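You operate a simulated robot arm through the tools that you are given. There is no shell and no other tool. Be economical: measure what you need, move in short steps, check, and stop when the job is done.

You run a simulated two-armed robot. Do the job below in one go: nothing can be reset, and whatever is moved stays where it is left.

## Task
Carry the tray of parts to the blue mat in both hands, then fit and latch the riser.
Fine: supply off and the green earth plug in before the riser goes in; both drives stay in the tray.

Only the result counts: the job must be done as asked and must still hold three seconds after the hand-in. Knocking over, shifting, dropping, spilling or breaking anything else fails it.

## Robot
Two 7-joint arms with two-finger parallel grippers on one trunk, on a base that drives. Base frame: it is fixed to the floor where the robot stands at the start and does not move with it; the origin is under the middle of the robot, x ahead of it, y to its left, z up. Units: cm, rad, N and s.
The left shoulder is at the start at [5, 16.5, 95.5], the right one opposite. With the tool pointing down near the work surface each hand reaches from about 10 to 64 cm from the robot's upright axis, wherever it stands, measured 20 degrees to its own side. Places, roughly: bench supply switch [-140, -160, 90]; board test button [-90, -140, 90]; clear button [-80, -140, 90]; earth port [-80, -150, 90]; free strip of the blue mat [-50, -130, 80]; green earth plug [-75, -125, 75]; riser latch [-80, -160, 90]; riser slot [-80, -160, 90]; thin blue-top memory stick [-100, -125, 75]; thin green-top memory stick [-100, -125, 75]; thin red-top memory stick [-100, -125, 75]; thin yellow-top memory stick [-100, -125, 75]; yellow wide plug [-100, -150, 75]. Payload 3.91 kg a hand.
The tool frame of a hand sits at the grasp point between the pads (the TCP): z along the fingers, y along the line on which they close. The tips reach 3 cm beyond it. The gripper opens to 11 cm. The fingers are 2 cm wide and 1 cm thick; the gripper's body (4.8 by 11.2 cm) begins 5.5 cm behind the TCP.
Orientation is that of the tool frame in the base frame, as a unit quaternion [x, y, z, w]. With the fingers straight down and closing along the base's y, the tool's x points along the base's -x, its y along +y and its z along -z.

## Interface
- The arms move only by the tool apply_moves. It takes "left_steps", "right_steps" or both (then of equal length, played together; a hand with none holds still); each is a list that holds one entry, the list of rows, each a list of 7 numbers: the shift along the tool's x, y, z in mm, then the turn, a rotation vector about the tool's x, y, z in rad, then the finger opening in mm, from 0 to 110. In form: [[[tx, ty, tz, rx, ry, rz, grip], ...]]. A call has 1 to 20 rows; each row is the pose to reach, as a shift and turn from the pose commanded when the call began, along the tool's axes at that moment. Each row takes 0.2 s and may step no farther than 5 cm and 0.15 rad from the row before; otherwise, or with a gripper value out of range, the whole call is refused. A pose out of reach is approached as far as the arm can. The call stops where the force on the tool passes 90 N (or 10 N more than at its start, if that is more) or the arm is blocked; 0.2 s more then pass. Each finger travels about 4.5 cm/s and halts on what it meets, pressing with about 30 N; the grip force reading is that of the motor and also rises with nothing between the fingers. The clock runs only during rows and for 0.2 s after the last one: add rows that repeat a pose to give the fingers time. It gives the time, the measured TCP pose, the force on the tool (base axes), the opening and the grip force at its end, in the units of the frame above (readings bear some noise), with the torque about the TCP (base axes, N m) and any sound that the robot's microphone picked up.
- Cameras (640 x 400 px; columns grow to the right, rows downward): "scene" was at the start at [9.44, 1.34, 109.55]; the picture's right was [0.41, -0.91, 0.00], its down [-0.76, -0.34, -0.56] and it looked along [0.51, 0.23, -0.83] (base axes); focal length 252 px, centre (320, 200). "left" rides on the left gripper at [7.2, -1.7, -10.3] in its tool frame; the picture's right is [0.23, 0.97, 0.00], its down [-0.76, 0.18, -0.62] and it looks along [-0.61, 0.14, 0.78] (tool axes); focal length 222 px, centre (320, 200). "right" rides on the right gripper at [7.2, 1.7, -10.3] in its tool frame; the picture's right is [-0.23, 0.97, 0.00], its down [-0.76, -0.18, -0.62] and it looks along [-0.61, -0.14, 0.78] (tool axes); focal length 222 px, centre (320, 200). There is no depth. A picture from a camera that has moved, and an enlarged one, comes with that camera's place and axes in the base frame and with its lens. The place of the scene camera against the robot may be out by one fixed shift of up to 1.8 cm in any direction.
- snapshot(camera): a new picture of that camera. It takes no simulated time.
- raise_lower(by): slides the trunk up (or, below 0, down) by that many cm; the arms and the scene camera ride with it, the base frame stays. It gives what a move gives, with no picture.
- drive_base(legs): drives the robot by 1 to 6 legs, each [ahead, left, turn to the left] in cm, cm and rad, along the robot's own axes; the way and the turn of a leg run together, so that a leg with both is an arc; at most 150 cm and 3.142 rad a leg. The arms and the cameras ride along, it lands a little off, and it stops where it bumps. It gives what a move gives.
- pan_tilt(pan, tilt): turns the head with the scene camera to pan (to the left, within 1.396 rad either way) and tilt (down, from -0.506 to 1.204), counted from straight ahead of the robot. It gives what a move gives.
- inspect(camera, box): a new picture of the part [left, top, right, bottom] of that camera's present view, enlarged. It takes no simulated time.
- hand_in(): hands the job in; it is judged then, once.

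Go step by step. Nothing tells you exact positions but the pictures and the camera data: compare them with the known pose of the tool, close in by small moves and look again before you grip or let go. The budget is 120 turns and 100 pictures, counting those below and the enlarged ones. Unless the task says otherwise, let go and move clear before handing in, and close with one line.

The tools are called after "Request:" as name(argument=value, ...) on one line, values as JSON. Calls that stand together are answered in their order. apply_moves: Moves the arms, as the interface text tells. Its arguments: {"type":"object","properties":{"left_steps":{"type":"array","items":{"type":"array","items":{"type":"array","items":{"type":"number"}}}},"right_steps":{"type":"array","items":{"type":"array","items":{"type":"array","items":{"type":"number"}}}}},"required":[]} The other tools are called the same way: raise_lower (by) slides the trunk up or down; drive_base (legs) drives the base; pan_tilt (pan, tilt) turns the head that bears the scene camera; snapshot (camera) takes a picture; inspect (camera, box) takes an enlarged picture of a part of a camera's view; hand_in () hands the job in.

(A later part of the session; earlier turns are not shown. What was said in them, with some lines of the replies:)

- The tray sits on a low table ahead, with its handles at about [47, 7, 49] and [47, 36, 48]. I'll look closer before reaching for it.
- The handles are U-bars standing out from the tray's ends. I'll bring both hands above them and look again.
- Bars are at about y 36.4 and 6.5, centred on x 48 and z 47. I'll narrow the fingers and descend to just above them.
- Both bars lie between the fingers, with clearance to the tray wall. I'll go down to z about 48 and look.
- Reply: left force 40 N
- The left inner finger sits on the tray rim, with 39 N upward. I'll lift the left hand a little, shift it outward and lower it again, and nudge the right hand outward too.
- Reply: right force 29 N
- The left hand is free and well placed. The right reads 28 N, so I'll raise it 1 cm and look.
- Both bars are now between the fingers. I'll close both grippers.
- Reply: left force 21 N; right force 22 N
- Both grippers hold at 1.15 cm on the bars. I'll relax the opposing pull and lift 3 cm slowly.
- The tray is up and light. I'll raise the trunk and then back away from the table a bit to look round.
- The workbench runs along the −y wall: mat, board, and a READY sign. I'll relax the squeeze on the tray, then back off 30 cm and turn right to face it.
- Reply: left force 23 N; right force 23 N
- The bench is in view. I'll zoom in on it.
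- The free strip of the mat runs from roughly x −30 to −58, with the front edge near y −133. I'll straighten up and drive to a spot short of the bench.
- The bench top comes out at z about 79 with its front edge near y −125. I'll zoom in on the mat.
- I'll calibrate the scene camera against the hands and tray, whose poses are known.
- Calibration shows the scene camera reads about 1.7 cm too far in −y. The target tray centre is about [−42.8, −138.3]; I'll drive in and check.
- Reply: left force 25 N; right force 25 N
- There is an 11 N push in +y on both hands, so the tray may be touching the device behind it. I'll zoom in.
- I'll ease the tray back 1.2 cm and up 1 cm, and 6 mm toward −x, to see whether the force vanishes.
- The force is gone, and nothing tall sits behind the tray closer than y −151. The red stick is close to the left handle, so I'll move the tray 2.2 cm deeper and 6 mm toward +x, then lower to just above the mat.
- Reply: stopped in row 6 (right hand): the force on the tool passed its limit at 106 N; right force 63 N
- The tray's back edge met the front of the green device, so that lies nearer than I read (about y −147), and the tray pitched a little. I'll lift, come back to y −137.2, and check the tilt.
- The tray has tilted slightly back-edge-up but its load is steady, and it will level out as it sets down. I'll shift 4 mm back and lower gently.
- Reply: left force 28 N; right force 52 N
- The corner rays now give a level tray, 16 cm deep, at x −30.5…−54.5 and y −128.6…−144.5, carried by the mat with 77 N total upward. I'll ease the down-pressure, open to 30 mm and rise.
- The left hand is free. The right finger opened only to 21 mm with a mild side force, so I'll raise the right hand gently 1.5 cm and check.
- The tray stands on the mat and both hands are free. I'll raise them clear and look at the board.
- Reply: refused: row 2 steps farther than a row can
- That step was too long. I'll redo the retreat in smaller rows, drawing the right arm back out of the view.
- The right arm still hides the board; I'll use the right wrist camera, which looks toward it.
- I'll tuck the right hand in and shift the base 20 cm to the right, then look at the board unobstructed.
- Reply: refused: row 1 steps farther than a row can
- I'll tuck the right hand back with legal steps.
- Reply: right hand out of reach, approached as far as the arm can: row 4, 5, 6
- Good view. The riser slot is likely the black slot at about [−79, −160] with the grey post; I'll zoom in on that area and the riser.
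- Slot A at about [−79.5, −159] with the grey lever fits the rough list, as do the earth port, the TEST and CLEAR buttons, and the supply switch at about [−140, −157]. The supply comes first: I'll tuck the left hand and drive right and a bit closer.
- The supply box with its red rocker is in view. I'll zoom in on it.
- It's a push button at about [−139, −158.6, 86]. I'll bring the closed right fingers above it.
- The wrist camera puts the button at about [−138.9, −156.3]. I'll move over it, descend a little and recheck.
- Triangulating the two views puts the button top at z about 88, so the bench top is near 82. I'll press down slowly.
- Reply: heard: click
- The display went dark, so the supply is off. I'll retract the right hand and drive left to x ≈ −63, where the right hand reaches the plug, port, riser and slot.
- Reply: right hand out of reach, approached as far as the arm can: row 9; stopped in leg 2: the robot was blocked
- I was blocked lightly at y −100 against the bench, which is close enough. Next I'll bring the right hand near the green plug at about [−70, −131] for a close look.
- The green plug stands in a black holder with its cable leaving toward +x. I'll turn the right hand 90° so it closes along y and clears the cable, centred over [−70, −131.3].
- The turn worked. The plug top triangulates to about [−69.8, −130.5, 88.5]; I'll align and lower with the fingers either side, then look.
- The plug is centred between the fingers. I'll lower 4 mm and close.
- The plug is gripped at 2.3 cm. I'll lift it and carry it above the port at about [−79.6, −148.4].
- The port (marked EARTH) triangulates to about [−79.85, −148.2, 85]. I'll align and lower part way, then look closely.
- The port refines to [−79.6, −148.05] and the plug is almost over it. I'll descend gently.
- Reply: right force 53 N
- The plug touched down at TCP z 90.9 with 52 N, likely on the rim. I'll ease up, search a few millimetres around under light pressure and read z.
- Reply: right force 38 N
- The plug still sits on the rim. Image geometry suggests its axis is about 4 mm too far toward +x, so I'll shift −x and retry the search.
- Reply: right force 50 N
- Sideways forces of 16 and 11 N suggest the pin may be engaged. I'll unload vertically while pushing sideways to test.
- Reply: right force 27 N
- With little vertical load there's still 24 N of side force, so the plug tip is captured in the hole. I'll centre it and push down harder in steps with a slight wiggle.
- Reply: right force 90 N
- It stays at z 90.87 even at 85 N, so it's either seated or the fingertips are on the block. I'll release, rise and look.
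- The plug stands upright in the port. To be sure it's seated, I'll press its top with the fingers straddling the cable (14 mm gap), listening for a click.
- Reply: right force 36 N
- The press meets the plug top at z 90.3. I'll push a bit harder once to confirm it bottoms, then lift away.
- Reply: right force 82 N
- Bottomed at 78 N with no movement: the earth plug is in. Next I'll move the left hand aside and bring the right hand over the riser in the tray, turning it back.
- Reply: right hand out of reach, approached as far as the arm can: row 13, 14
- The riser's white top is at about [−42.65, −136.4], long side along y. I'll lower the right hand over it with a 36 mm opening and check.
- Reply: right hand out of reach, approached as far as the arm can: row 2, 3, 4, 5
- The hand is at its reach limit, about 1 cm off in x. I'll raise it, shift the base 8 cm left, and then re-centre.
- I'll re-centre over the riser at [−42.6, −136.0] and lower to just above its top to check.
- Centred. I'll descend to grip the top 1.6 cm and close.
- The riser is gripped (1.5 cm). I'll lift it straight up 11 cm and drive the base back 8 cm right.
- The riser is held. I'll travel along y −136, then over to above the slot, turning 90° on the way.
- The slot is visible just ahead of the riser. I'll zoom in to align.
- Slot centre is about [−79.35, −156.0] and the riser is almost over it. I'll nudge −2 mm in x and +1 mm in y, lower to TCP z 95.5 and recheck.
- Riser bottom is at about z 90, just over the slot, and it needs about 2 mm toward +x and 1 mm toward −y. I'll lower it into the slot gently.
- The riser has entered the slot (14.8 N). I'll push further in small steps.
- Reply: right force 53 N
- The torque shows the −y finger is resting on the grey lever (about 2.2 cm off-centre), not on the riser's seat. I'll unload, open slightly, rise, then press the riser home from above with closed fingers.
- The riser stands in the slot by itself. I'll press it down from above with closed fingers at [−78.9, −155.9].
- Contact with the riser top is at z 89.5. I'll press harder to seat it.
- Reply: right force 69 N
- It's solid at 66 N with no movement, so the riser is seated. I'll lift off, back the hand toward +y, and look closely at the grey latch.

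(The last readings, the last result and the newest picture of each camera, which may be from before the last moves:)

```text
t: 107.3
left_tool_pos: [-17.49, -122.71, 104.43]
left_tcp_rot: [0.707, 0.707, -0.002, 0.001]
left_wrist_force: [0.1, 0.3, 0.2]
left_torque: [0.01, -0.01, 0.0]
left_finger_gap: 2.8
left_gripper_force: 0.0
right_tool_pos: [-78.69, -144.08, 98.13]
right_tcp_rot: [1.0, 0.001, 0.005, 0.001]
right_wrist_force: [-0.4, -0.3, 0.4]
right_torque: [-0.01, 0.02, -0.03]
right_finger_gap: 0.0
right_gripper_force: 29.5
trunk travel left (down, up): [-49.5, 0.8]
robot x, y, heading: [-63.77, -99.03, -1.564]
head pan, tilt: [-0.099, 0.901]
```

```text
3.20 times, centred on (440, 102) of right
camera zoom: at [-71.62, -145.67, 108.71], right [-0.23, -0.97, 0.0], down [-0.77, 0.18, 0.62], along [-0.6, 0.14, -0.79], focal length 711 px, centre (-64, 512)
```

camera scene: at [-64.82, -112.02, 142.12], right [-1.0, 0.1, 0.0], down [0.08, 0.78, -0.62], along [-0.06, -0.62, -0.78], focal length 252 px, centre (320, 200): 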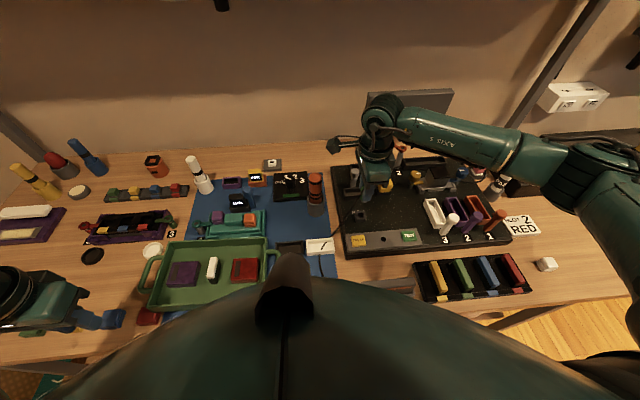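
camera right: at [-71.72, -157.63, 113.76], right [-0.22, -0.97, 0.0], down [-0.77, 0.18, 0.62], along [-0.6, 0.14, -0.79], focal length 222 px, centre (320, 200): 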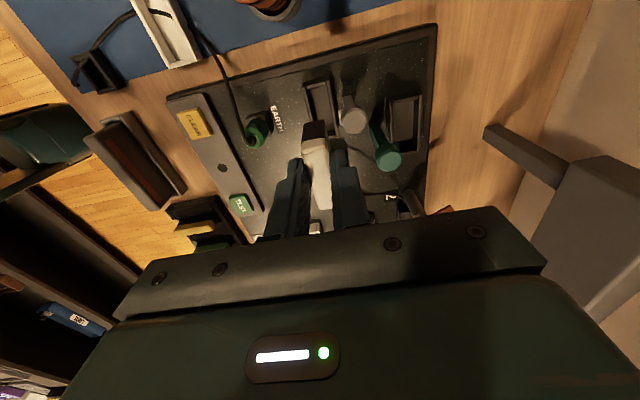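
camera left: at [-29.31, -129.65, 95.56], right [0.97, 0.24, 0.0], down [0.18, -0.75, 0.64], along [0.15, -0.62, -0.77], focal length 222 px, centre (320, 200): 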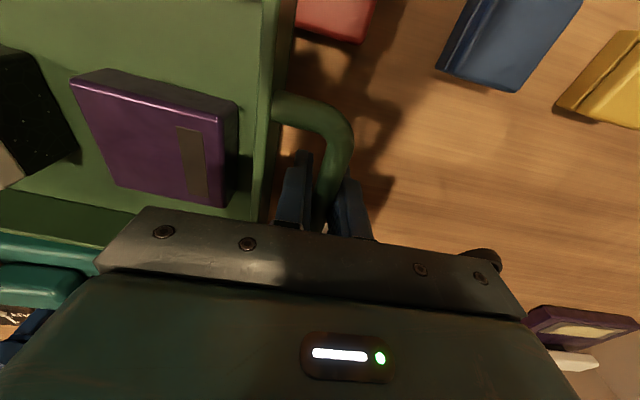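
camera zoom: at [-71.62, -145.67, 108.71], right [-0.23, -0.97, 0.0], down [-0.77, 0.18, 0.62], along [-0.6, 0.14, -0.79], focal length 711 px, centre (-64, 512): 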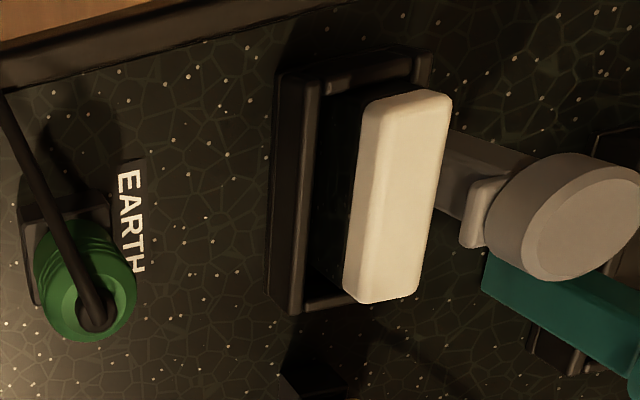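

The latch is a post with a disc head at about [−79.6, −158.9, 91.8] and a hook tab facing the riser, so it should swing toward +y over it. I'll turn the hand back to close along x so it can pinch the disc from its ±x sides, and move closer.

Request:
apply_moves(right_steps=[[[0, 0, -40, 0, 0, -0.14, 0], [0, 0, -60, 0, 0, -0.28, 20], [-2, 10, -60, 0, 0, -0.42, 30], [-4, 25, -60, 0, 0, -0.56, 36], [-6, 40, -60, 0, 0, -0.7, 36], [-8, 55, -60, 0, 0, -0.84, 36], [-9, 70, -60, 0, 0, -0.98, 36], [-9, 85, -60, 0, 0, -1.12, 36], [-9, 100, -60, 0, 0, -1.26, 36], [-9, 115, -60, 0, 0, -1.4, 36], [-9, 130, -60, 0, 0, -1.54, 36], [-9, 140, -60, 0, 0, -1.57, 36], [-9, 140, -45, 0, 0, -1.57, 36]]])

Request:
inspect(camera="right", box=[200, 50, 440, 200])

```text
t: 110.1
left_tool_pos: [-17.37, -122.79, 104.45]
left_tcp_rot: [0.707, 0.707, -0.002, 0.001]
left_wrist_force: [0.2, 0.2, 0.4]
left_torque: [0.0, -0.03, 0.0]
left_finger_gap: 2.82
left_gripper_force: 0.1
right_tool_pos: [-79.74, -158.18, 102.58]
right_tcp_rot: [0.707, 0.707, 0.003, 0.003]
right_wrist_force: [-0.6, -0.7, -0.5]
right_torque: [0.0, 0.01, 0.02]
right_finger_gap: 3.61
right_gripper_force: 0.0
trunk travel left (down, up): [-49.5, 0.8]
robot x, y, heading: [-64.25, -98.67, -1.568]
head pan, tilt: [-0.099, 0.901]
```

```text
2.67 times, centred on (320, 125) of right
camera zoom: at [-78.28, -150.85, 113.02], right [0.97, -0.22, 0.01], down [-0.18, -0.76, 0.62], along [-0.13, -0.61, -0.78], focal length 592 px, centre (320, 400)
```

zoom: 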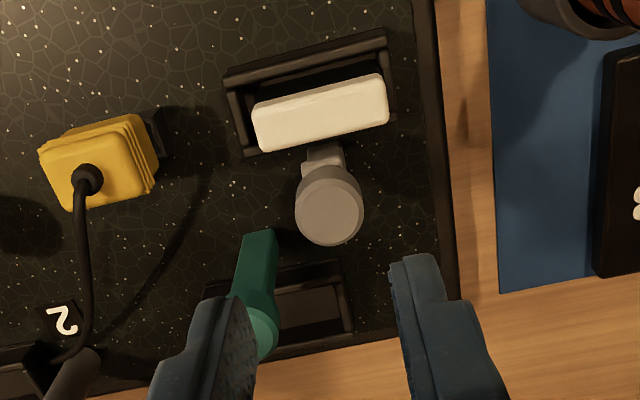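

The head refines to [−79.5, −158.95]. I'll lower around it with a 32 mm gap and close.

Request:
apply_moves(right_steps=[[[-7, 2, 25, 0, 0, 0, 32], [-7, 2, 55, 0, 0, 0, 32], [-7, 2, 80, 0, 0, 0, 32], [-7, 2, 92, 0, 0, 0, 32], [-7, 2, 92, 0, 0, 0, 10], [-7, 2, 92, 0, 0, 0, 10], [-7, 2, 92, 0, 0, 0, 10]]])

Request:
inspect(camera="right", box=[200, 50, 440, 200])

```text
t: 111.7
left_tool_pos: [-17.46, -122.73, 104.45]
left_tcp_rot: [0.707, 0.707, -0.003, 0.002]
left_wrist_force: [-0.4, -0.2, 0.3]
left_torque: [0.0, 0.03, 0.03]
left_finger_gap: 2.8
left_gripper_force: 0.2
right_tool_pos: [-79.56, -158.78, 93.31]
right_tcp_rot: [0.707, 0.707, 0.001, 0.003]
right_wrist_force: [-5.0, 0.1, 1.9]
right_torque: [-0.14, 0.7, -0.12]
right_finger_gap: 2.44
right_gripper_force: 44.7
trunk travel left (down, up): [-49.5, 0.8]
robot x, y, heading: [-63.64, -98.95, -1.571]
head pan, tilt: [-0.099, 0.901]
```

```text
2.67 times, centred on (320, 125) of right
camera zoom: at [-77.97, -151.44, 103.91], right [0.97, -0.23, 0.01], down [-0.18, -0.76, 0.62], along [-0.14, -0.61, -0.78], focal length 592 px, centre (320, 400)
```

zoom: 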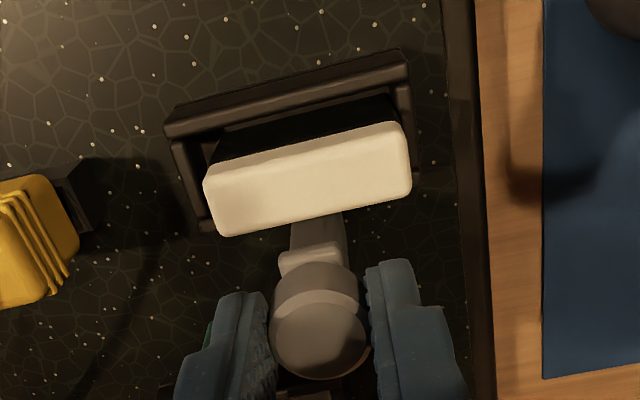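

The disc is pinched (2.4 cm). I'll pull toward +y, over the riser, in small steps.

Request:
apply_moves(right_steps=[[[4, 0, 0, 0, 0, 0, 10], [8, 0, 0, 0, 0, 0, 10], [12, 0, 1, 0, 0, 0, 10], [16, 0, 2, 0, 0, 0, 10], [20, 0, 3, 0, 0, 0, 10], [24, 0, 4, 0, 0, 0, 10]]])

Request:
inspect(camera="right", box=[200, 50, 440, 200])

```text
t: 113.1
left_tool_pos: [-17.44, -122.67, 104.41]
left_tcp_rot: [0.707, 0.707, -0.002, 0.002]
left_wrist_force: [-0.4, 0.9, -0.2]
left_torque: [-0.02, -0.01, 0.0]
left_finger_gap: 2.81
left_gripper_force: 0.1
right_tool_pos: [-79.5, -155.57, 92.73]
right_tcp_rot: [0.706, 0.709, 0.006, -0.001]
right_wrist_force: [0.1, 0.3, 0.0]
right_torque: [-0.06, 0.0, 0.01]
right_finger_gap: 1.06
right_gripper_force: 0.0
trunk travel left (down, up): [-49.5, 0.8]
robot x, y, heading: [-63.98, -99.25, -1.571]
head pan, tilt: [-0.099, 0.901]
```

```text
2.67 times, centred on (320, 125) of right
camera zoom: at [-77.94, -148.56, 103.28], right [0.97, -0.22, 0.01], down [-0.18, -0.77, 0.61], along [-0.13, -0.6, -0.79], focal length 592 px, centre (320, 400)
```

zoom: 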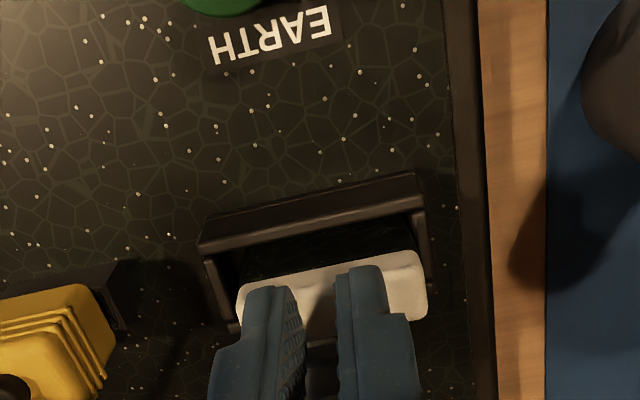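

The pinch slipped off the disc without moving it enough. I'll lift, creep the base 1 cm forward for reach, and go behind the disc to push it toward +y.

Request:
apply_moves(right_steps=[[[0, 0, -40, 0, 0, 0, 0], [0, 0, -80, 0, 0, 0, 0]]])

Request:
drive_base(legs=[[1, 0, 0]])

Request:
inspect(camera="right", box=[220, 90, 460, 240])

```text
t: 113.7
left_tool_pos: [-17.43, -122.83, 104.41]
left_tcp_rot: [0.707, 0.707, -0.002, 0.001]
left_wrist_force: [0.0, -0.2, 0.0]
left_torque: [0.03, -0.01, 0.05]
left_finger_gap: 2.81
left_gripper_force: 0.0
right_tool_pos: [-79.83, -156.39, 100.88]
right_tcp_rot: [0.706, 0.708, 0.003, 0.002]
right_wrist_force: [1.0, 0.4, 0.6]
right_torque: [0.01, 0.01, 0.03]
right_finger_gap: 0.01
right_gripper_force: 30.2
trunk travel left (down, up): [-49.5, 0.8]
robot x, y, heading: [-63.9, -98.61, -1.573]
head pan, tilt: [-0.099, 0.901]
```

```text
t: 114.5
left_tool_pos: [-17.43, -123.71, 104.47]
left_tcp_rot: [0.707, 0.707, -0.002, 0.001]
left_wrist_force: [-0.3, -0.5, 1.3]
left_torque: [0.02, -0.02, 0.0]
left_finger_gap: 2.79
left_gripper_force: 0.0
right_tool_pos: [-79.86, -157.39, 101.06]
right_tcp_rot: [0.706, 0.708, 0.003, 0.003]
right_wrist_force: [0.2, -0.3, -1.2]
right_torque: [-0.02, 0.01, 0.03]
right_finger_gap: 0.0
right_gripper_force: 30.5
trunk travel left (down, up): [-49.5, 0.8]
robot x, y, heading: [-63.9, -99.58, -1.567]
head pan, tilt: [-0.099, 0.901]
```

```text
2.67 times, centred on (340, 165) of right
camera zoom: at [-78.42, -150.27, 111.43], right [0.97, -0.23, 0.01], down [-0.18, -0.76, 0.62], along [-0.13, -0.61, -0.78], focal length 592 px, centre (267, 293)
```

zoom: 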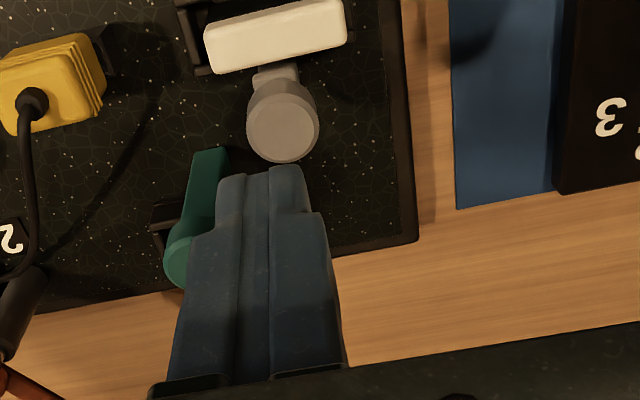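

The lever has moved about 6 mm toward the riser already. I'll go behind it and push with the closed fingers.

Request:
apply_moves(right_steps=[[[-20, 5, 0, 0, 0, 0, 0], [-40, 5, 0, 0, 0, 0, 0], [-40, 5, 35, 0, 0, 0, 0], [-40, 5, 65, 0, 0, 0, 0], [-40, 5, 82, 0, 0, 0, 0], [-35, 5, 82, 0, 0, 0, 0], [-31, 5, 82, 0, 0, 0, 0], [-27, 5, 82, 0, 0, 0, 0], [-23, 5, 82, 0, 0, 0, 0], [-19, 5, 82, 0, 0, 0, 0], [-15, 5, 82, 0, 0, 0, 0], [-11, 5, 82, 0, 0, 0, 0], [-8, 5, 82, 0, 0, 0, 0]]])

Request:
inspect(camera="right", box=[200, 50, 440, 200])

```text
t: 117.2
left_tool_pos: [-17.35, -124.0, 104.3]
left_tcp_rot: [0.706, 0.708, 0.0, -0.001]
left_wrist_force: [-0.1, 1.2, 0.0]
left_torque: [-0.01, 0.0, 0.01]
left_finger_gap: 2.82
left_gripper_force: 0.0
right_tool_pos: [-79.51, -160.32, 93.54]
right_tcp_rot: [0.709, 0.705, -0.015, 0.027]
right_wrist_force: [3.4, -32.8, -11.0]
right_torque: [-0.51, -0.05, 0.03]
right_finger_gap: 0.0
right_gripper_force: 29.6
trunk travel left (down, up): [-49.5, 0.8]
robot x, y, heading: [-64.01, -99.82, -1.572]
head pan, tilt: [-0.099, 0.901]
stopped in row 13 (right hand): the force on the tool passed its limit at 92 N (the readings are from after the stop); the commanded pose is now the measured one
```

```text
2.67 times, centred on (320, 125) of right
camera zoom: at [-77.94, -152.53, 103.44], right [0.97, -0.23, 0.03], down [-0.19, -0.72, 0.66], along [-0.13, -0.65, -0.75], focal length 592 px, centre (320, 400)
```

zoom: 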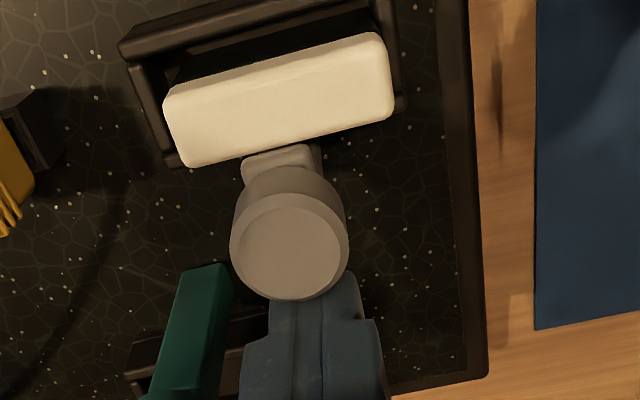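

The lever moved about 6 mm and then hit the riser's back edge at 92 N, so the riser may not be fully down. I'll back off the lever, straighten the hand and rise.

Request:
apply_moves(right_steps=[[[-8, 0, 0, 0.017, 0.059, -0.006, 0], [-8, 0, -30, 0.017, 0.059, -0.006, 0], [-8, 0, -65, 0.017, 0.059, -0.006, 0], [25, 3, -65, 0.017, 0.059, -0.006, 0], [50, 5, -65, 0.017, 0.059, -0.006, 0], [50, 5, -65, 0.017, 0.059, -0.006, 0]]])

```text
t: 118.6
left_tool_pos: [-17.42, -123.86, 104.52]
left_tcp_rot: [0.707, 0.707, -0.003, 0.001]
left_wrist_force: [0.3, -0.2, 0.4]
left_torque: [0.04, -0.04, -0.02]
left_finger_gap: 2.81
left_gripper_force: 0.2
right_tool_pos: [-78.96, -154.17, 99.63]
right_tcp_rot: [0.706, 0.708, 0.003, -0.004]
right_wrist_force: [0.2, -0.1, -0.2]
right_torque: [-0.01, -0.03, -0.03]
right_finger_gap: 0.0
right_gripper_force: 30.4
trunk travel left (down, up): [-49.5, 0.8]
robot x, y, heading: [-64.41, -100.16, -1.57]
head pan, tilt: [-0.099, 0.901]
```

I'll press the riser again at its centre, up to about 80 N, with small sideways wiggles.

Request:
apply_moves(right_steps=[[[-15, 0, 20, 0, 0, 0, 0], [-15, 0, 55, 0, 0, 0, 0], [-15, 0, 70, 0, 0, 0, 0], [-15, 0, 78, 0, 0, 0, 0], [-15, 2, 79, 0, 0, 0, 0], [-15, -2, 80, 0, 0, 0, 0], [-13, 0, 80, 0, 0, 0, 0], [-17, 0, 81, 0, 0, 0, 0], [-15, 3, 82, 0, 0, 0, 0], [-15, -3, 82, 0, 0, 0, 0], [-15, 0, 83, 0, 0, 0, 0]]])

```text
t: 121.0
left_tool_pos: [-17.42, -123.16, 104.61]
left_tcp_rot: [0.707, 0.707, -0.006, 0.004]
left_wrist_force: [0.6, 0.1, -0.6]
left_torque: [0.02, 0.0, 0.02]
left_finger_gap: 2.79
left_gripper_force: 0.0
right_tool_pos: [-79.11, -156.37, 93.41]
right_tcp_rot: [0.708, 0.706, -0.008, 0.012]
right_wrist_force: [-24.5, 2.1, 83.8]
right_torque: [-0.82, 0.89, -0.66]
right_finger_gap: 0.01
right_gripper_force: 29.2
trunk travel left (down, up): [-49.5, 0.8]
robot x, y, heading: [-63.88, -99.98, -1.572]
head pan, tilt: [-0.099, 0.901]
```

That press landed on the latch tab (top z about 90.4), not the riser. I'll lift and press again farther forward, at y ≈ −155.3.

Request:
apply_moves(right_steps=[[[0, 0, -20, -0.01, 0.028, 0, 0], [8, 0, -25, -0.01, 0.028, 0, 0], [10, 0, -5, -0.01, 0.028, 0, 0], [10, 0, 5, -0.01, 0.028, 0, 0], [10, 0, 10, -0.01, 0.028, 0, 0], [10, 2, 14, -0.01, 0.028, 0, 0], [10, -2, 14, -0.01, 0.028, 0, 0], [10, 0, 14, -0.01, 0.028, 0, 0]]])

```text
t: 122.3
left_tool_pos: [-17.51, -123.53, 104.43]
left_tcp_rot: [0.708, 0.707, -0.004, 0.002]
left_wrist_force: [-0.3, -0.8, 0.9]
left_torque: [0.04, -0.02, -0.01]
left_finger_gap: 2.81
left_gripper_force: 0.1
right_tool_pos: [-78.64, -155.4, 92.58]
right_tcp_rot: [0.707, 0.707, 0.012, 0.004]
right_wrist_force: [-4.6, 18.9, 46.9]
right_torque: [0.35, 0.16, -0.01]
right_finger_gap: 0.0
right_gripper_force: 29.6
trunk travel left (down, up): [-49.5, 0.8]
robot x, y, heading: [-64.06, -100.04, -1.576]
head pan, tilt: [-0.099, 0.901]
stopped in row 6 (right hand): the force on the tool passed its limit at 100 N (the readings are from after the stop); the commanded pose is now the measured one
```

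The riser top is firm at z 89.5 even at 100 N, so it's bottomed. I'll move the hand away and look at the riser and lever from both cameras.

Request:
apply_moves(right_steps=[[[0, 0, -40, -0.01, 0.015, 0, 0], [0, -40, -60, -0.01, 0.015, 0, 0], [0, -85, -60, -0.01, 0.015, 0, 0], [0, -130, -60, -0.01, 0.015, 0, 0], [0, -160, -60, -0.01, 0.015, 0, 0]]])

Request:
inspect(camera="scene", box=[330, 150, 380, 190])

```text
t: 123.5
left_tool_pos: [-17.48, -123.78, 104.5]
left_tcp_rot: [0.707, 0.707, -0.003, 0.001]
left_wrist_force: [-0.1, 1.1, 0.1]
left_torque: [-0.02, 0.01, -0.02]
left_finger_gap: 2.8
left_gripper_force: 0.0
right_tool_pos: [-94.78, -155.73, 97.36]
right_tcp_rot: [0.707, 0.707, 0.022, -0.003]
right_wrist_force: [-0.1, -0.6, 0.1]
right_torque: [0.01, 0.0, -0.01]
right_finger_gap: 0.0
right_gripper_force: 30.2
trunk travel left (down, up): [-49.5, 0.8]
robot x, y, heading: [-63.83, -100.35, -1.57]
head pan, tilt: [-0.099, 0.901]
```

```text
10.00 times, centred on (355, 170) of scene
camera zoom: at [-64.78, -111.99, 142.12], right [-0.99, 0.1, 0.0], down [0.08, 0.78, -0.62], along [-0.06, -0.62, -0.78], focal length 2515 px, centre (-30, 500)
```

zoom: 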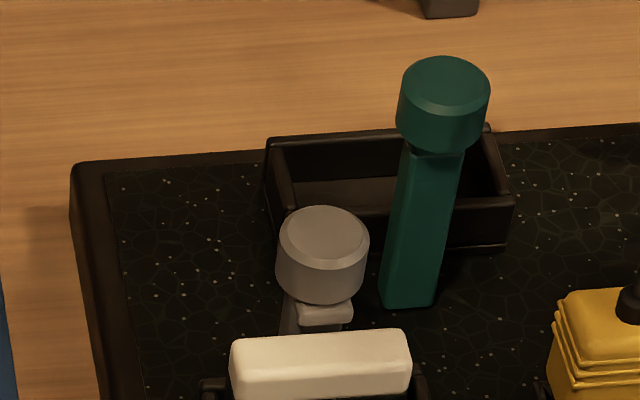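

I drifted over −x by mistake, but nothing was touched. I'll level the hand, rise, and then return to the side-view pose over the riser to compare the lever's lean with the earlier picture.

Request:
apply_moves(right_steps=[[[0, 0, -30, 0.027, -0.035, 0, 0], [0, 40, -40, 0.027, -0.035, 0, 0], [0, 80, -40, 0.027, -0.035, 0, 0], [2, 120, -40, 0.027, -0.035, 0, 0], [3, 157, -40, 0.027, -0.035, 0, 0]]])

Request:
apply_moves(right_steps=[[[0, 0, 0, 0, 0, 0.14, 0], [0, 0, 0, 0, 0, 0.28, 0], [0, 0, 0, 0, 0, 0.42, 0], [0, 0, 0, 0, 0, 0.56, 0], [0, 0, 0, 0, 0, 0.7, 0], [0, 0, 0, 0, 0, 0.84, 0], [0, 0, 0, 0, 0, 0.98, 0], [0, 0, 0, 0, 0, 1.12, 0], [0, 0, 0, 0, 0, 1.26, 0], [0, 0, 0, 0, 0, 1.4, 0], [0, 0, 20, 0, 0, 1.54, 0], [0, 0, 45, 0, 0, 1.57, 0], [0, 0, 45, 0, 0, 1.57, 0]]])

Request:
inspect(camera="right", box=[260, 70, 420, 170])

```text
t: 124.7
left_tool_pos: [-17.37, -123.68, 104.3]
left_tcp_rot: [0.708, 0.707, -0.002, 0.001]
left_wrist_force: [0.6, -0.6, -0.7]
left_torque: [-0.04, 0.04, -0.02]
left_finger_gap: 2.81
left_gripper_force: 0.1
right_tool_pos: [-79.64, -155.73, 101.85]
right_tcp_rot: [0.707, 0.707, -0.001, 0.0]
right_wrist_force: [0.3, -0.1, -0.9]
right_torque: [0.01, 0.01, 0.0]
right_finger_gap: 0.0
right_gripper_force: 29.8
trunk travel left (down, up): [-49.5, 0.8]
robot x, y, heading: [-63.88, -99.73, -1.57]
head pan, tilt: [-0.099, 0.901]
```

```text
t: 127.5
left_tool_pos: [-17.49, -123.81, 104.48]
left_tcp_rot: [0.707, 0.707, -0.001, 0.001]
left_wrist_force: [0.6, 0.4, -0.4]
left_torque: [0.02, -0.04, 0.03]
left_finger_gap: 2.82
left_gripper_force: 0.0
right_tool_pos: [-79.46, -155.48, 97.55]
right_tcp_rot: [1.0, 0.0, 0.0, 0.0]
right_wrist_force: [-0.1, 0.1, 0.3]
right_torque: [0.02, 0.01, 0.0]
right_finger_gap: 0.0
right_gripper_force: 29.9
trunk travel left (down, up): [-49.5, 0.8]
robot x, y, heading: [-63.89, -99.61, -1.573]
head pan, tilt: [-0.099, 0.901]
```

```text
4.00 times, centred on (340, 120) of right
camera zoom: at [-72.19, -157.1, 108.02], right [-0.23, -0.97, 0.0], down [-0.76, 0.18, 0.62], along [-0.61, 0.14, -0.78], focal length 888 px, centre (240, 520)
```

zoom: 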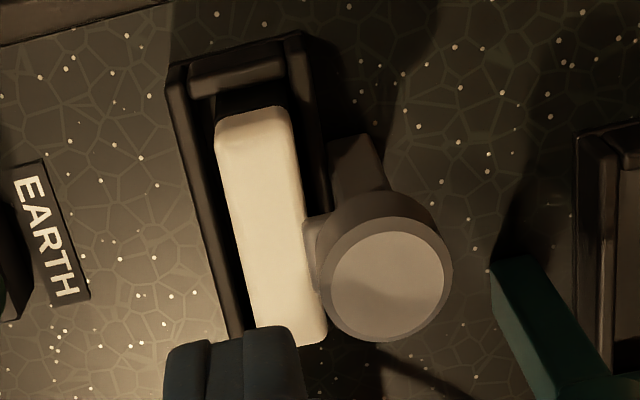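

The hook tab now just touches the riser's back edge, and the riser seems to have been leaned forward by the push. I'll push the lever back open, then press the riser straight down again.

Request:
apply_moves(right_steps=[[[4, -9, 20, 0, 0, 0, 0], [4, -9, 45, 0, 0, 0, 0], [4, -4, 45, 0, 0, 0, 0], [4, 1, 45, 0, 0, 0, 0], [4, 6, 45, 0, 0, 0, 0], [4, 10, 45, 0, 0, 0, 0], [4, 14, 45, 0, 0, 0, 0], [4, 14, 35, 0, 0, 0, 0], [4, 3, 35, 0, 0, 0, 0], [4, 3, 50, 0, 0, 0, 0], [4, 3, 56, 0, 0, 0, 0], [4, 3, 62, 0, 0, 0, 0]]])

```text
t: 130.1
left_tool_pos: [-17.33, -123.4, 104.64]
left_tcp_rot: [0.707, 0.707, -0.004, 0.003]
left_wrist_force: [-0.3, 0.4, 0.1]
left_torque: [-0.01, 0.02, 0.01]
left_finger_gap: 2.81
left_gripper_force: 0.1
right_tool_pos: [-78.83, -155.94, 92.43]
right_tcp_rot: [1.0, -0.002, 0.001, 0.01]
right_wrist_force: [-11.6, 9.4, 64.8]
right_torque: [0.33, 0.51, -0.04]
right_finger_gap: 0.0
right_gripper_force: 30.1
trunk travel left (down, up): [-49.5, 0.8]
robot x, y, heading: [-64.24, -100.0, -1.572]
head pan, tilt: [-0.099, 0.901]
```

Same level (89.43). I'll press near both ends in turn to level it, reading the second.

Request:
apply_moves(right_steps=[[[0, 0, -18, 0, 0, 0, 0], [14, 0, -18, 0, 0, 0, 0], [14, 0, -5, 0, 0, 0, 0], [14, 0, 1, 0, 0, 0, 0], [14, 0, -18, 0, 0, 0, 0], [-22, 0, -18, 0, 0, 0, 0], [-22, 0, -8, 0, 0, 0, 0], [-22, 0, -3, 0, 0, 0, 0], [-22, 0, 1, 0, 0, 0, 0]]])

```text
t: 132.1
left_tool_pos: [-17.42, -123.36, 104.61]
left_tcp_rot: [0.707, 0.707, -0.005, 0.004]
left_wrist_force: [-0.9, -0.3, -0.4]
left_torque: [0.0, -0.03, 0.03]
left_finger_gap: 2.78
left_gripper_force: 0.0
right_tool_pos: [-80.83, -155.84, 92.49]
right_tcp_rot: [1.0, 0.0, 0.001, 0.011]
right_wrist_force: [-4.3, 15.7, 65.2]
right_torque: [0.49, 0.18, 0.07]
right_finger_gap: 0.01
right_gripper_force: 30.1
trunk travel left (down, up): [-49.5, 0.8]
robot x, y, heading: [-63.99, -100.04, -1.574]
head pan, tilt: [-0.099, 0.901]
```

The riser is level and bottomed at 89.45 at both ends, so it's seated. Now I'll squeeze: one finger behind the lever's disc, the other against the riser's front, so the riser can't lean while the lever closes.

Request:
apply_moves(right_steps=[[[0, 0, -40, 0, 0, 0, 20], [7, 9, -80, 0, 0, 0, 45], [14, 19, -80, 0, 0, 0, 60], [14, 19, -80, 0, 0, 0, 60], [14, 19, -80, 0, 0, 0, 60], [14, 19, -45, 0, 0, 0, 60], [14, 19, -10, 0, 0, 0, 60], [14, 19, 8, 0, 0, 0, 60], [14, 19, 8, 0, 0, 0, 60]]])

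Request:
inspect(camera="right", box=[220, 60, 460, 210])

```text
t: 134.1
left_tool_pos: [-17.3, -123.9, 104.39]
left_tcp_rot: [0.707, 0.707, -0.002, 0.002]
left_wrist_force: [-0.6, -0.3, 0.6]
left_torque: [0.0, 0.0, 0.0]
left_finger_gap: 2.81
left_gripper_force: 0.1
right_tool_pos: [-79.36, -157.49, 90.51]
right_tcp_rot: [1.0, 0.001, 0.0, -0.001]
right_wrist_force: [-0.8, 0.3, -0.1]
right_torque: [0.04, -0.01, -0.01]
right_finger_gap: 6.03
right_gripper_force: 0.2
trunk travel left (down, up): [-49.5, 0.8]
robot x, y, heading: [-63.89, -99.79, -1.569]
head pan, tilt: [-0.099, 0.901]
```

```text
2.67 times, centred on (340, 135) of right
camera zoom: at [-72.33, -159.21, 100.79], right [-0.23, -0.97, 0.0], down [-0.76, 0.18, 0.62], along [-0.61, 0.14, -0.78], focal length 592 px, centre (267, 373)
```

zoom: 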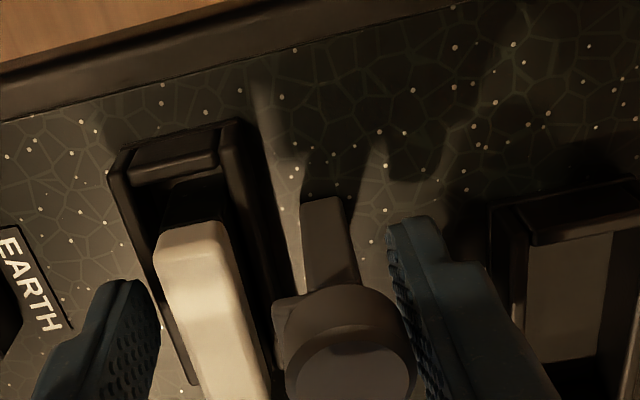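

Fingers are placed well: one in front of the riser, one behind the disc, with the lever upright and the tab about 5 mm off the riser. Raise 4 mm and squeeze.

Request:
apply_moves(right_steps=[[[0, 0, -4, 0, 0, 0, 60], [0, 0, -4, 0, 0, 0, 45], [0, 0, -4, 0, 0, 0, 35], [0, 0, -4, 0, 0, 0, 25], [0, 0, -4, 0, 0, 0, 15], [0, 0, -4, 0, 0, 0, 5], [0, 0, -4, 0, 0, 0, 0], [0, 0, -4, 0, 0, 0, 0], [0, 0, -4, 0, 0, 0, 0], [0, 0, -4, 0, 0, 0, 0]]])

```text
t: 136.3
left_tool_pos: [-17.44, -123.72, 104.51]
left_tcp_rot: [0.706, 0.708, -0.002, 0.002]
left_wrist_force: [0.4, -1.0, -0.3]
left_torque: [0.01, 0.04, -0.01]
left_finger_gap: 2.83
left_gripper_force: 0.2
right_tool_pos: [-79.54, -157.44, 90.7]
right_tcp_rot: [1.0, 0.001, 0.0, 0.0]
right_wrist_force: [-0.2, -0.2, 2.6]
right_torque: [1.44, -0.01, -0.04]
right_finger_gap: 3.76
right_gripper_force: 29.8
trunk travel left (down, up): [-49.5, 0.8]
robot x, y, heading: [-64.3, -99.76, -1.574]
head pan, tilt: [-0.099, 0.901]
```

The gap closed to 3.76 cm, which suggests the hook is now over the riser. Let me look.

Request:
inspect(camera="right", box=[220, 60, 460, 210])

```text
2.67 times, centred on (340, 135) of right
camera zoom: at [-72.4, -159.24, 101.25], right [-0.23, -0.97, 0.0], down [-0.76, 0.18, 0.62], along [-0.61, 0.14, -0.78], focal length 592 px, centre (267, 373)
```

zoom: 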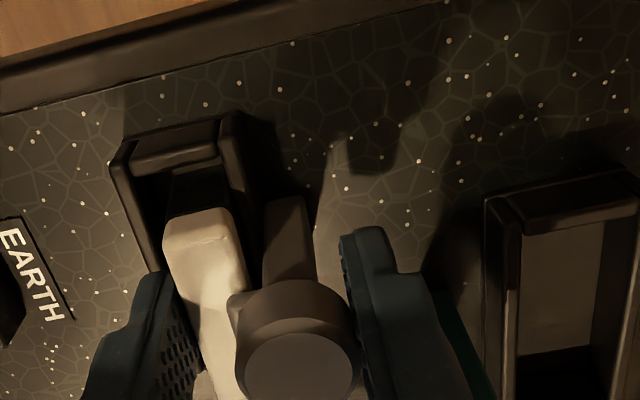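

The whole lever slides: it moved about 9 mm toward the riser and the hook now overlaps its top. I'll open, lift out, and give it a firm push from behind to be sure it reaches its stop.

Request:
apply_moves(right_steps=[[[0, 0, 0, 0, 0, 0, 45], [0, 0, 0, 0, 0, 0, 62], [0, 0, 0, 0, 0, 0, 62], [0, 0, -40, 0, 0, 0, 62], [0, 0, -80, 0, 0, 0, 40], [0, 20, -80, 0, 0, 0, 0], [0, 42, -80, 0, 0, 0, 0], [0, 42, -50, 0, 0, 0, 0], [0, 42, -15, 0, 0, 0, 0], [0, 42, 0, 0, 0, 0, 0]]])

Request:
apply_moves(right_steps=[[[0, -4, 0, 0, 0, 0, 0], [0, -8, 0, 0, 0, 0, 0], [0, -12, 0, 0, 0, 0, 0], [0, -16, 0, 0, 0, 0, 0], [0, -20, 0, 0, 0, 0, 0], [0, -22, 0, 0, 0, 0, 0]]])

```text
t: 138.5
left_tool_pos: [-17.4, -123.88, 104.44]
left_tcp_rot: [0.707, 0.707, -0.001, 0.0]
left_wrist_force: [0.1, 0.1, 0.9]
left_torque: [0.0, -0.01, -0.02]
left_finger_gap: 2.82
left_gripper_force: 0.1
right_tool_pos: [-79.75, -161.78, 90.72]
right_tcp_rot: [1.0, 0.001, 0.0, 0.001]
right_wrist_force: [0.0, -0.1, 0.4]
right_torque: [0.02, 0.0, 0.02]
right_finger_gap: 0.0
right_gripper_force: 30.6
trunk travel left (down, up): [-49.5, 0.8]
robot x, y, heading: [-64.12, -100.07, -1.575]
head pan, tilt: [-0.099, 0.901]
```

```text
t: 139.9
left_tool_pos: [-17.43, -124.33, 104.2]
left_tcp_rot: [0.707, 0.707, 0.001, -0.003]
left_wrist_force: [-0.7, -0.9, 0.4]
left_torque: [-0.01, 0.02, -0.02]
left_finger_gap: 2.83
left_gripper_force: 0.1
right_tool_pos: [-79.67, -160.77, 90.8]
right_tcp_rot: [1.0, 0.0, 0.001, 0.011]
right_wrist_force: [0.9, -67.4, -2.0]
right_torque: [0.75, -0.04, -0.24]
right_finger_gap: 0.0
right_gripper_force: 29.8
trunk travel left (down, up): [-49.5, 0.8]
robot x, y, heading: [-63.87, -99.84, -1.574]
head pan, tilt: [-0.099, 0.901]
```

It's hard against its stop at 67 N with the hook over the riser, so the latch is closed. I'll withdraw the hand clear and take a final look.

Request:
apply_moves(right_steps=[[[0, 18, 0, 0, 0, 0, 0], [0, 18, -40, 0, 0, 0, 0], [0, 18, -85, 0, 0, 0, 0], [0, -25, -95, 0, 0, 0, 0], [0, -70, -95, 0, 0, 0, 0], [0, -115, -95, 0, 0, 0, 0], [-20, -160, -95, 0, 0, 0, 0], [-40, -200, -95, 0, 0, 0, 0], [-40, -245, -95, 0, 0, 0, 0], [-40, -290, -95, 0, 0, 0, 0], [-40, -330, -95, 0, 0, 0, 0]]])

Request:
inspect(camera="scene", box=[325, 145, 395, 205])

```text
t: 142.3
left_tool_pos: [-17.45, -123.78, 104.53]
left_tcp_rot: [0.707, 0.707, -0.003, 0.001]
left_wrist_force: [0.3, -0.8, -0.5]
left_torque: [0.0, 0.01, 0.01]
left_finger_gap: 2.83
left_gripper_force: 0.0
right_tool_pos: [-84.01, -126.45, 100.2]
right_tcp_rot: [1.0, -0.001, 0.0, 0.002]
right_wrist_force: [0.2, 1.0, 1.0]
right_torque: [0.01, -0.01, -0.01]
right_finger_gap: 0.0
right_gripper_force: 30.3
trunk travel left (down, up): [-49.5, 0.8]
robot x, y, heading: [-63.78, -99.98, -1.573]
head pan, tilt: [-0.099, 0.901]
```

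```text
6.67 times, centred on (360, 175) of scene
camera zoom: at [-64.75, -111.94, 142.13], right [-0.99, 0.1, 0.0], down [0.08, 0.78, -0.62], along [-0.06, -0.62, -0.78], focal length 1676 px, centre (53, 367)
```

zoom: 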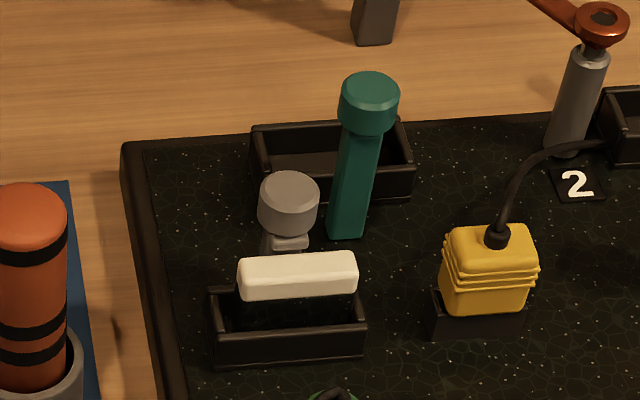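

The scene view is ambiguous about how far the hook overlaps. I'll use one of the last pictures from the side-view wrist pose over the riser.

Request:
apply_moves(right_steps=[[[20, 45, 0, 0, 0, 0, 0], [45, 85, 0, 0, 0, 0, 0], [45, 130, 0, 0, 0, 0, 0], [45, 175, 0, 0, 0, 0, 0], [45, 220, 0, 0, 0, 0, 0], [45, 260, 0, 0, 0, 0, 0], [45, 290, 10, 0, 0, 0, 0], [45, 290, 40, 0, 0, 0, 0], [45, 290, 45, 0, 0, 0, 0]]])

Request:
inspect(camera="right", box=[270, 70, 400, 170])

```text
t: 144.3
left_tool_pos: [-17.41, -123.82, 104.44]
left_tcp_rot: [0.707, 0.707, -0.003, 0.001]
left_wrist_force: [-0.3, -0.5, 0.2]
left_torque: [0.01, -0.01, -0.02]
left_finger_gap: 2.78
left_gripper_force: 0.0
right_tool_pos: [-79.19, -155.65, 95.64]
right_tcp_rot: [1.0, 0.001, 0.001, 0.0]
right_wrist_force: [1.0, -0.1, 0.7]
right_torque: [0.04, -0.03, -0.01]
right_finger_gap: 0.01
right_gripper_force: 30.3
trunk travel left (down, up): [-49.5, 0.8]
robot x, y, heading: [-63.52, -100.02, -1.574]
head pan, tilt: [-0.099, 0.901]
```

```text
4.00 times, centred on (335, 120) of right
camera zoom: at [-71.99, -157.35, 106.15], right [-0.23, -0.97, 0.0], down [-0.76, 0.18, 0.62], along [-0.61, 0.14, -0.78], focal length 888 px, centre (260, 520)
```

zoom: 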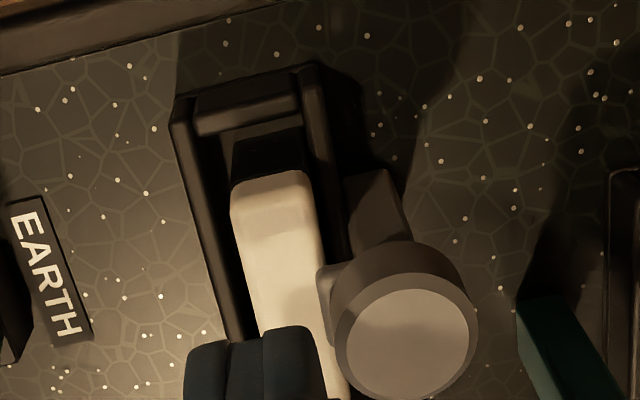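

The lever sits fully in against the slot with its hook over the riser's edge. As a check I'll press the disc down moderately to see whether the latch has a downward travel.

Request:
apply_moves(right_steps=[[[-4, 0, -10, 0, 0, 0, 0], [-5, 15, -15, 0, 0, 0, 0], [-5, 28, -15, 0, 0, 0, 0], [-5, 28, 0, 0, 0, 0, 0], [-5, 28, 5, 0, 0, 0, 0], [-5, 28, 10, 0, 0, 0, 0], [-5, 28, 14, 0, 0, 0, 0]]])

```text
t: 145.9
left_tool_pos: [-17.35, -123.52, 104.63]
left_tcp_rot: [0.707, 0.707, -0.004, 0.003]
left_wrist_force: [-0.1, -0.3, -0.9]
left_torque: [0.01, 0.01, -0.02]
left_finger_gap: 2.83
left_gripper_force: 0.0
right_tool_pos: [-79.87, -158.71, 95.26]
right_tcp_rot: [1.0, 0.0, 0.001, 0.009]
right_wrist_force: [-7.7, -0.1, 44.5]
right_torque: [0.22, 0.33, 0.27]
right_finger_gap: 0.0
right_gripper_force: 30.0
trunk travel left (down, up): [-49.5, 0.8]
robot x, y, heading: [-63.87, -99.81, -1.574]
head pan, tilt: [-0.099, 0.901]
```

The disc is rigid downward, so the slide-in motion is the latch travel and it's at its stop. I'll lift straight off, withdraw, and use the last picture for an overall check.

Request:
apply_moves(right_steps=[[[0, 0, -30, 0, 0, 0, 0], [0, 0, -60, 0, 0, 0, 0], [0, -45, -60, 0, 0, 0, 0], [0, -90, -60, 0, 0, 0, 0], [-10, -135, -60, 0, 0, 0, 0], [-20, -180, -60, 0, 0, 0, 0], [-30, -225, -60, 0, 0, 0, 0], [-40, -265, -60, 0, 0, 0, 0], [-60, -300, -60, 0, 0, 0, 0], [-80, -330, -60, 0, 0, 0, 0]]])

Request:
snapshot(camera="scene")

```text
t: 148.1
left_tool_pos: [-17.42, -123.78, 104.42]
left_tcp_rot: [0.707, 0.707, -0.003, 0.0]
left_wrist_force: [0.2, 0.3, -0.9]
left_torque: [0.01, 0.0, 0.05]
left_finger_gap: 2.79
left_gripper_force: 0.0
right_tool_pos: [-87.49, -125.82, 99.74]
right_tcp_rot: [1.0, 0.001, 0.0, 0.0]
right_wrist_force: [0.2, -0.4, 0.1]
right_torque: [0.03, 0.01, 0.0]
right_finger_gap: 0.01
right_gripper_force: 30.4
right hand out of reach, approached as far as the arm can: row 10
trunk travel left (down, up): [-49.5, 0.8]
robot x, y, heading: [-64.28, -100.1, -1.577]
head pan, tilt: [-0.099, 0.901]
```

```text
refused: no pictures are left
```

I've used all the pictures. As far as I could check:

- **Supply:** off.
- **Earth plug:** bottomed in its port.
- **Riser:** seated.
- **Latch:** at its stop with the hook over the riser.
- **Tray:** on the mat with both drives inside.
- **Hands:** clear.

I'm handing in.

Request:
hand_in()

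```text
The job is handed in.
```

I carried the tray to the blue mat in both hands, switched the supply off, plugged in the green earth plug, and then fitted the riser. I pushed the latch to its stop, but I am not certain it locked. I heard no click, and its hook overlaps the riser by only about 2 mm. Both drives stayed in the tray. I had no pictures left for a last overall look.
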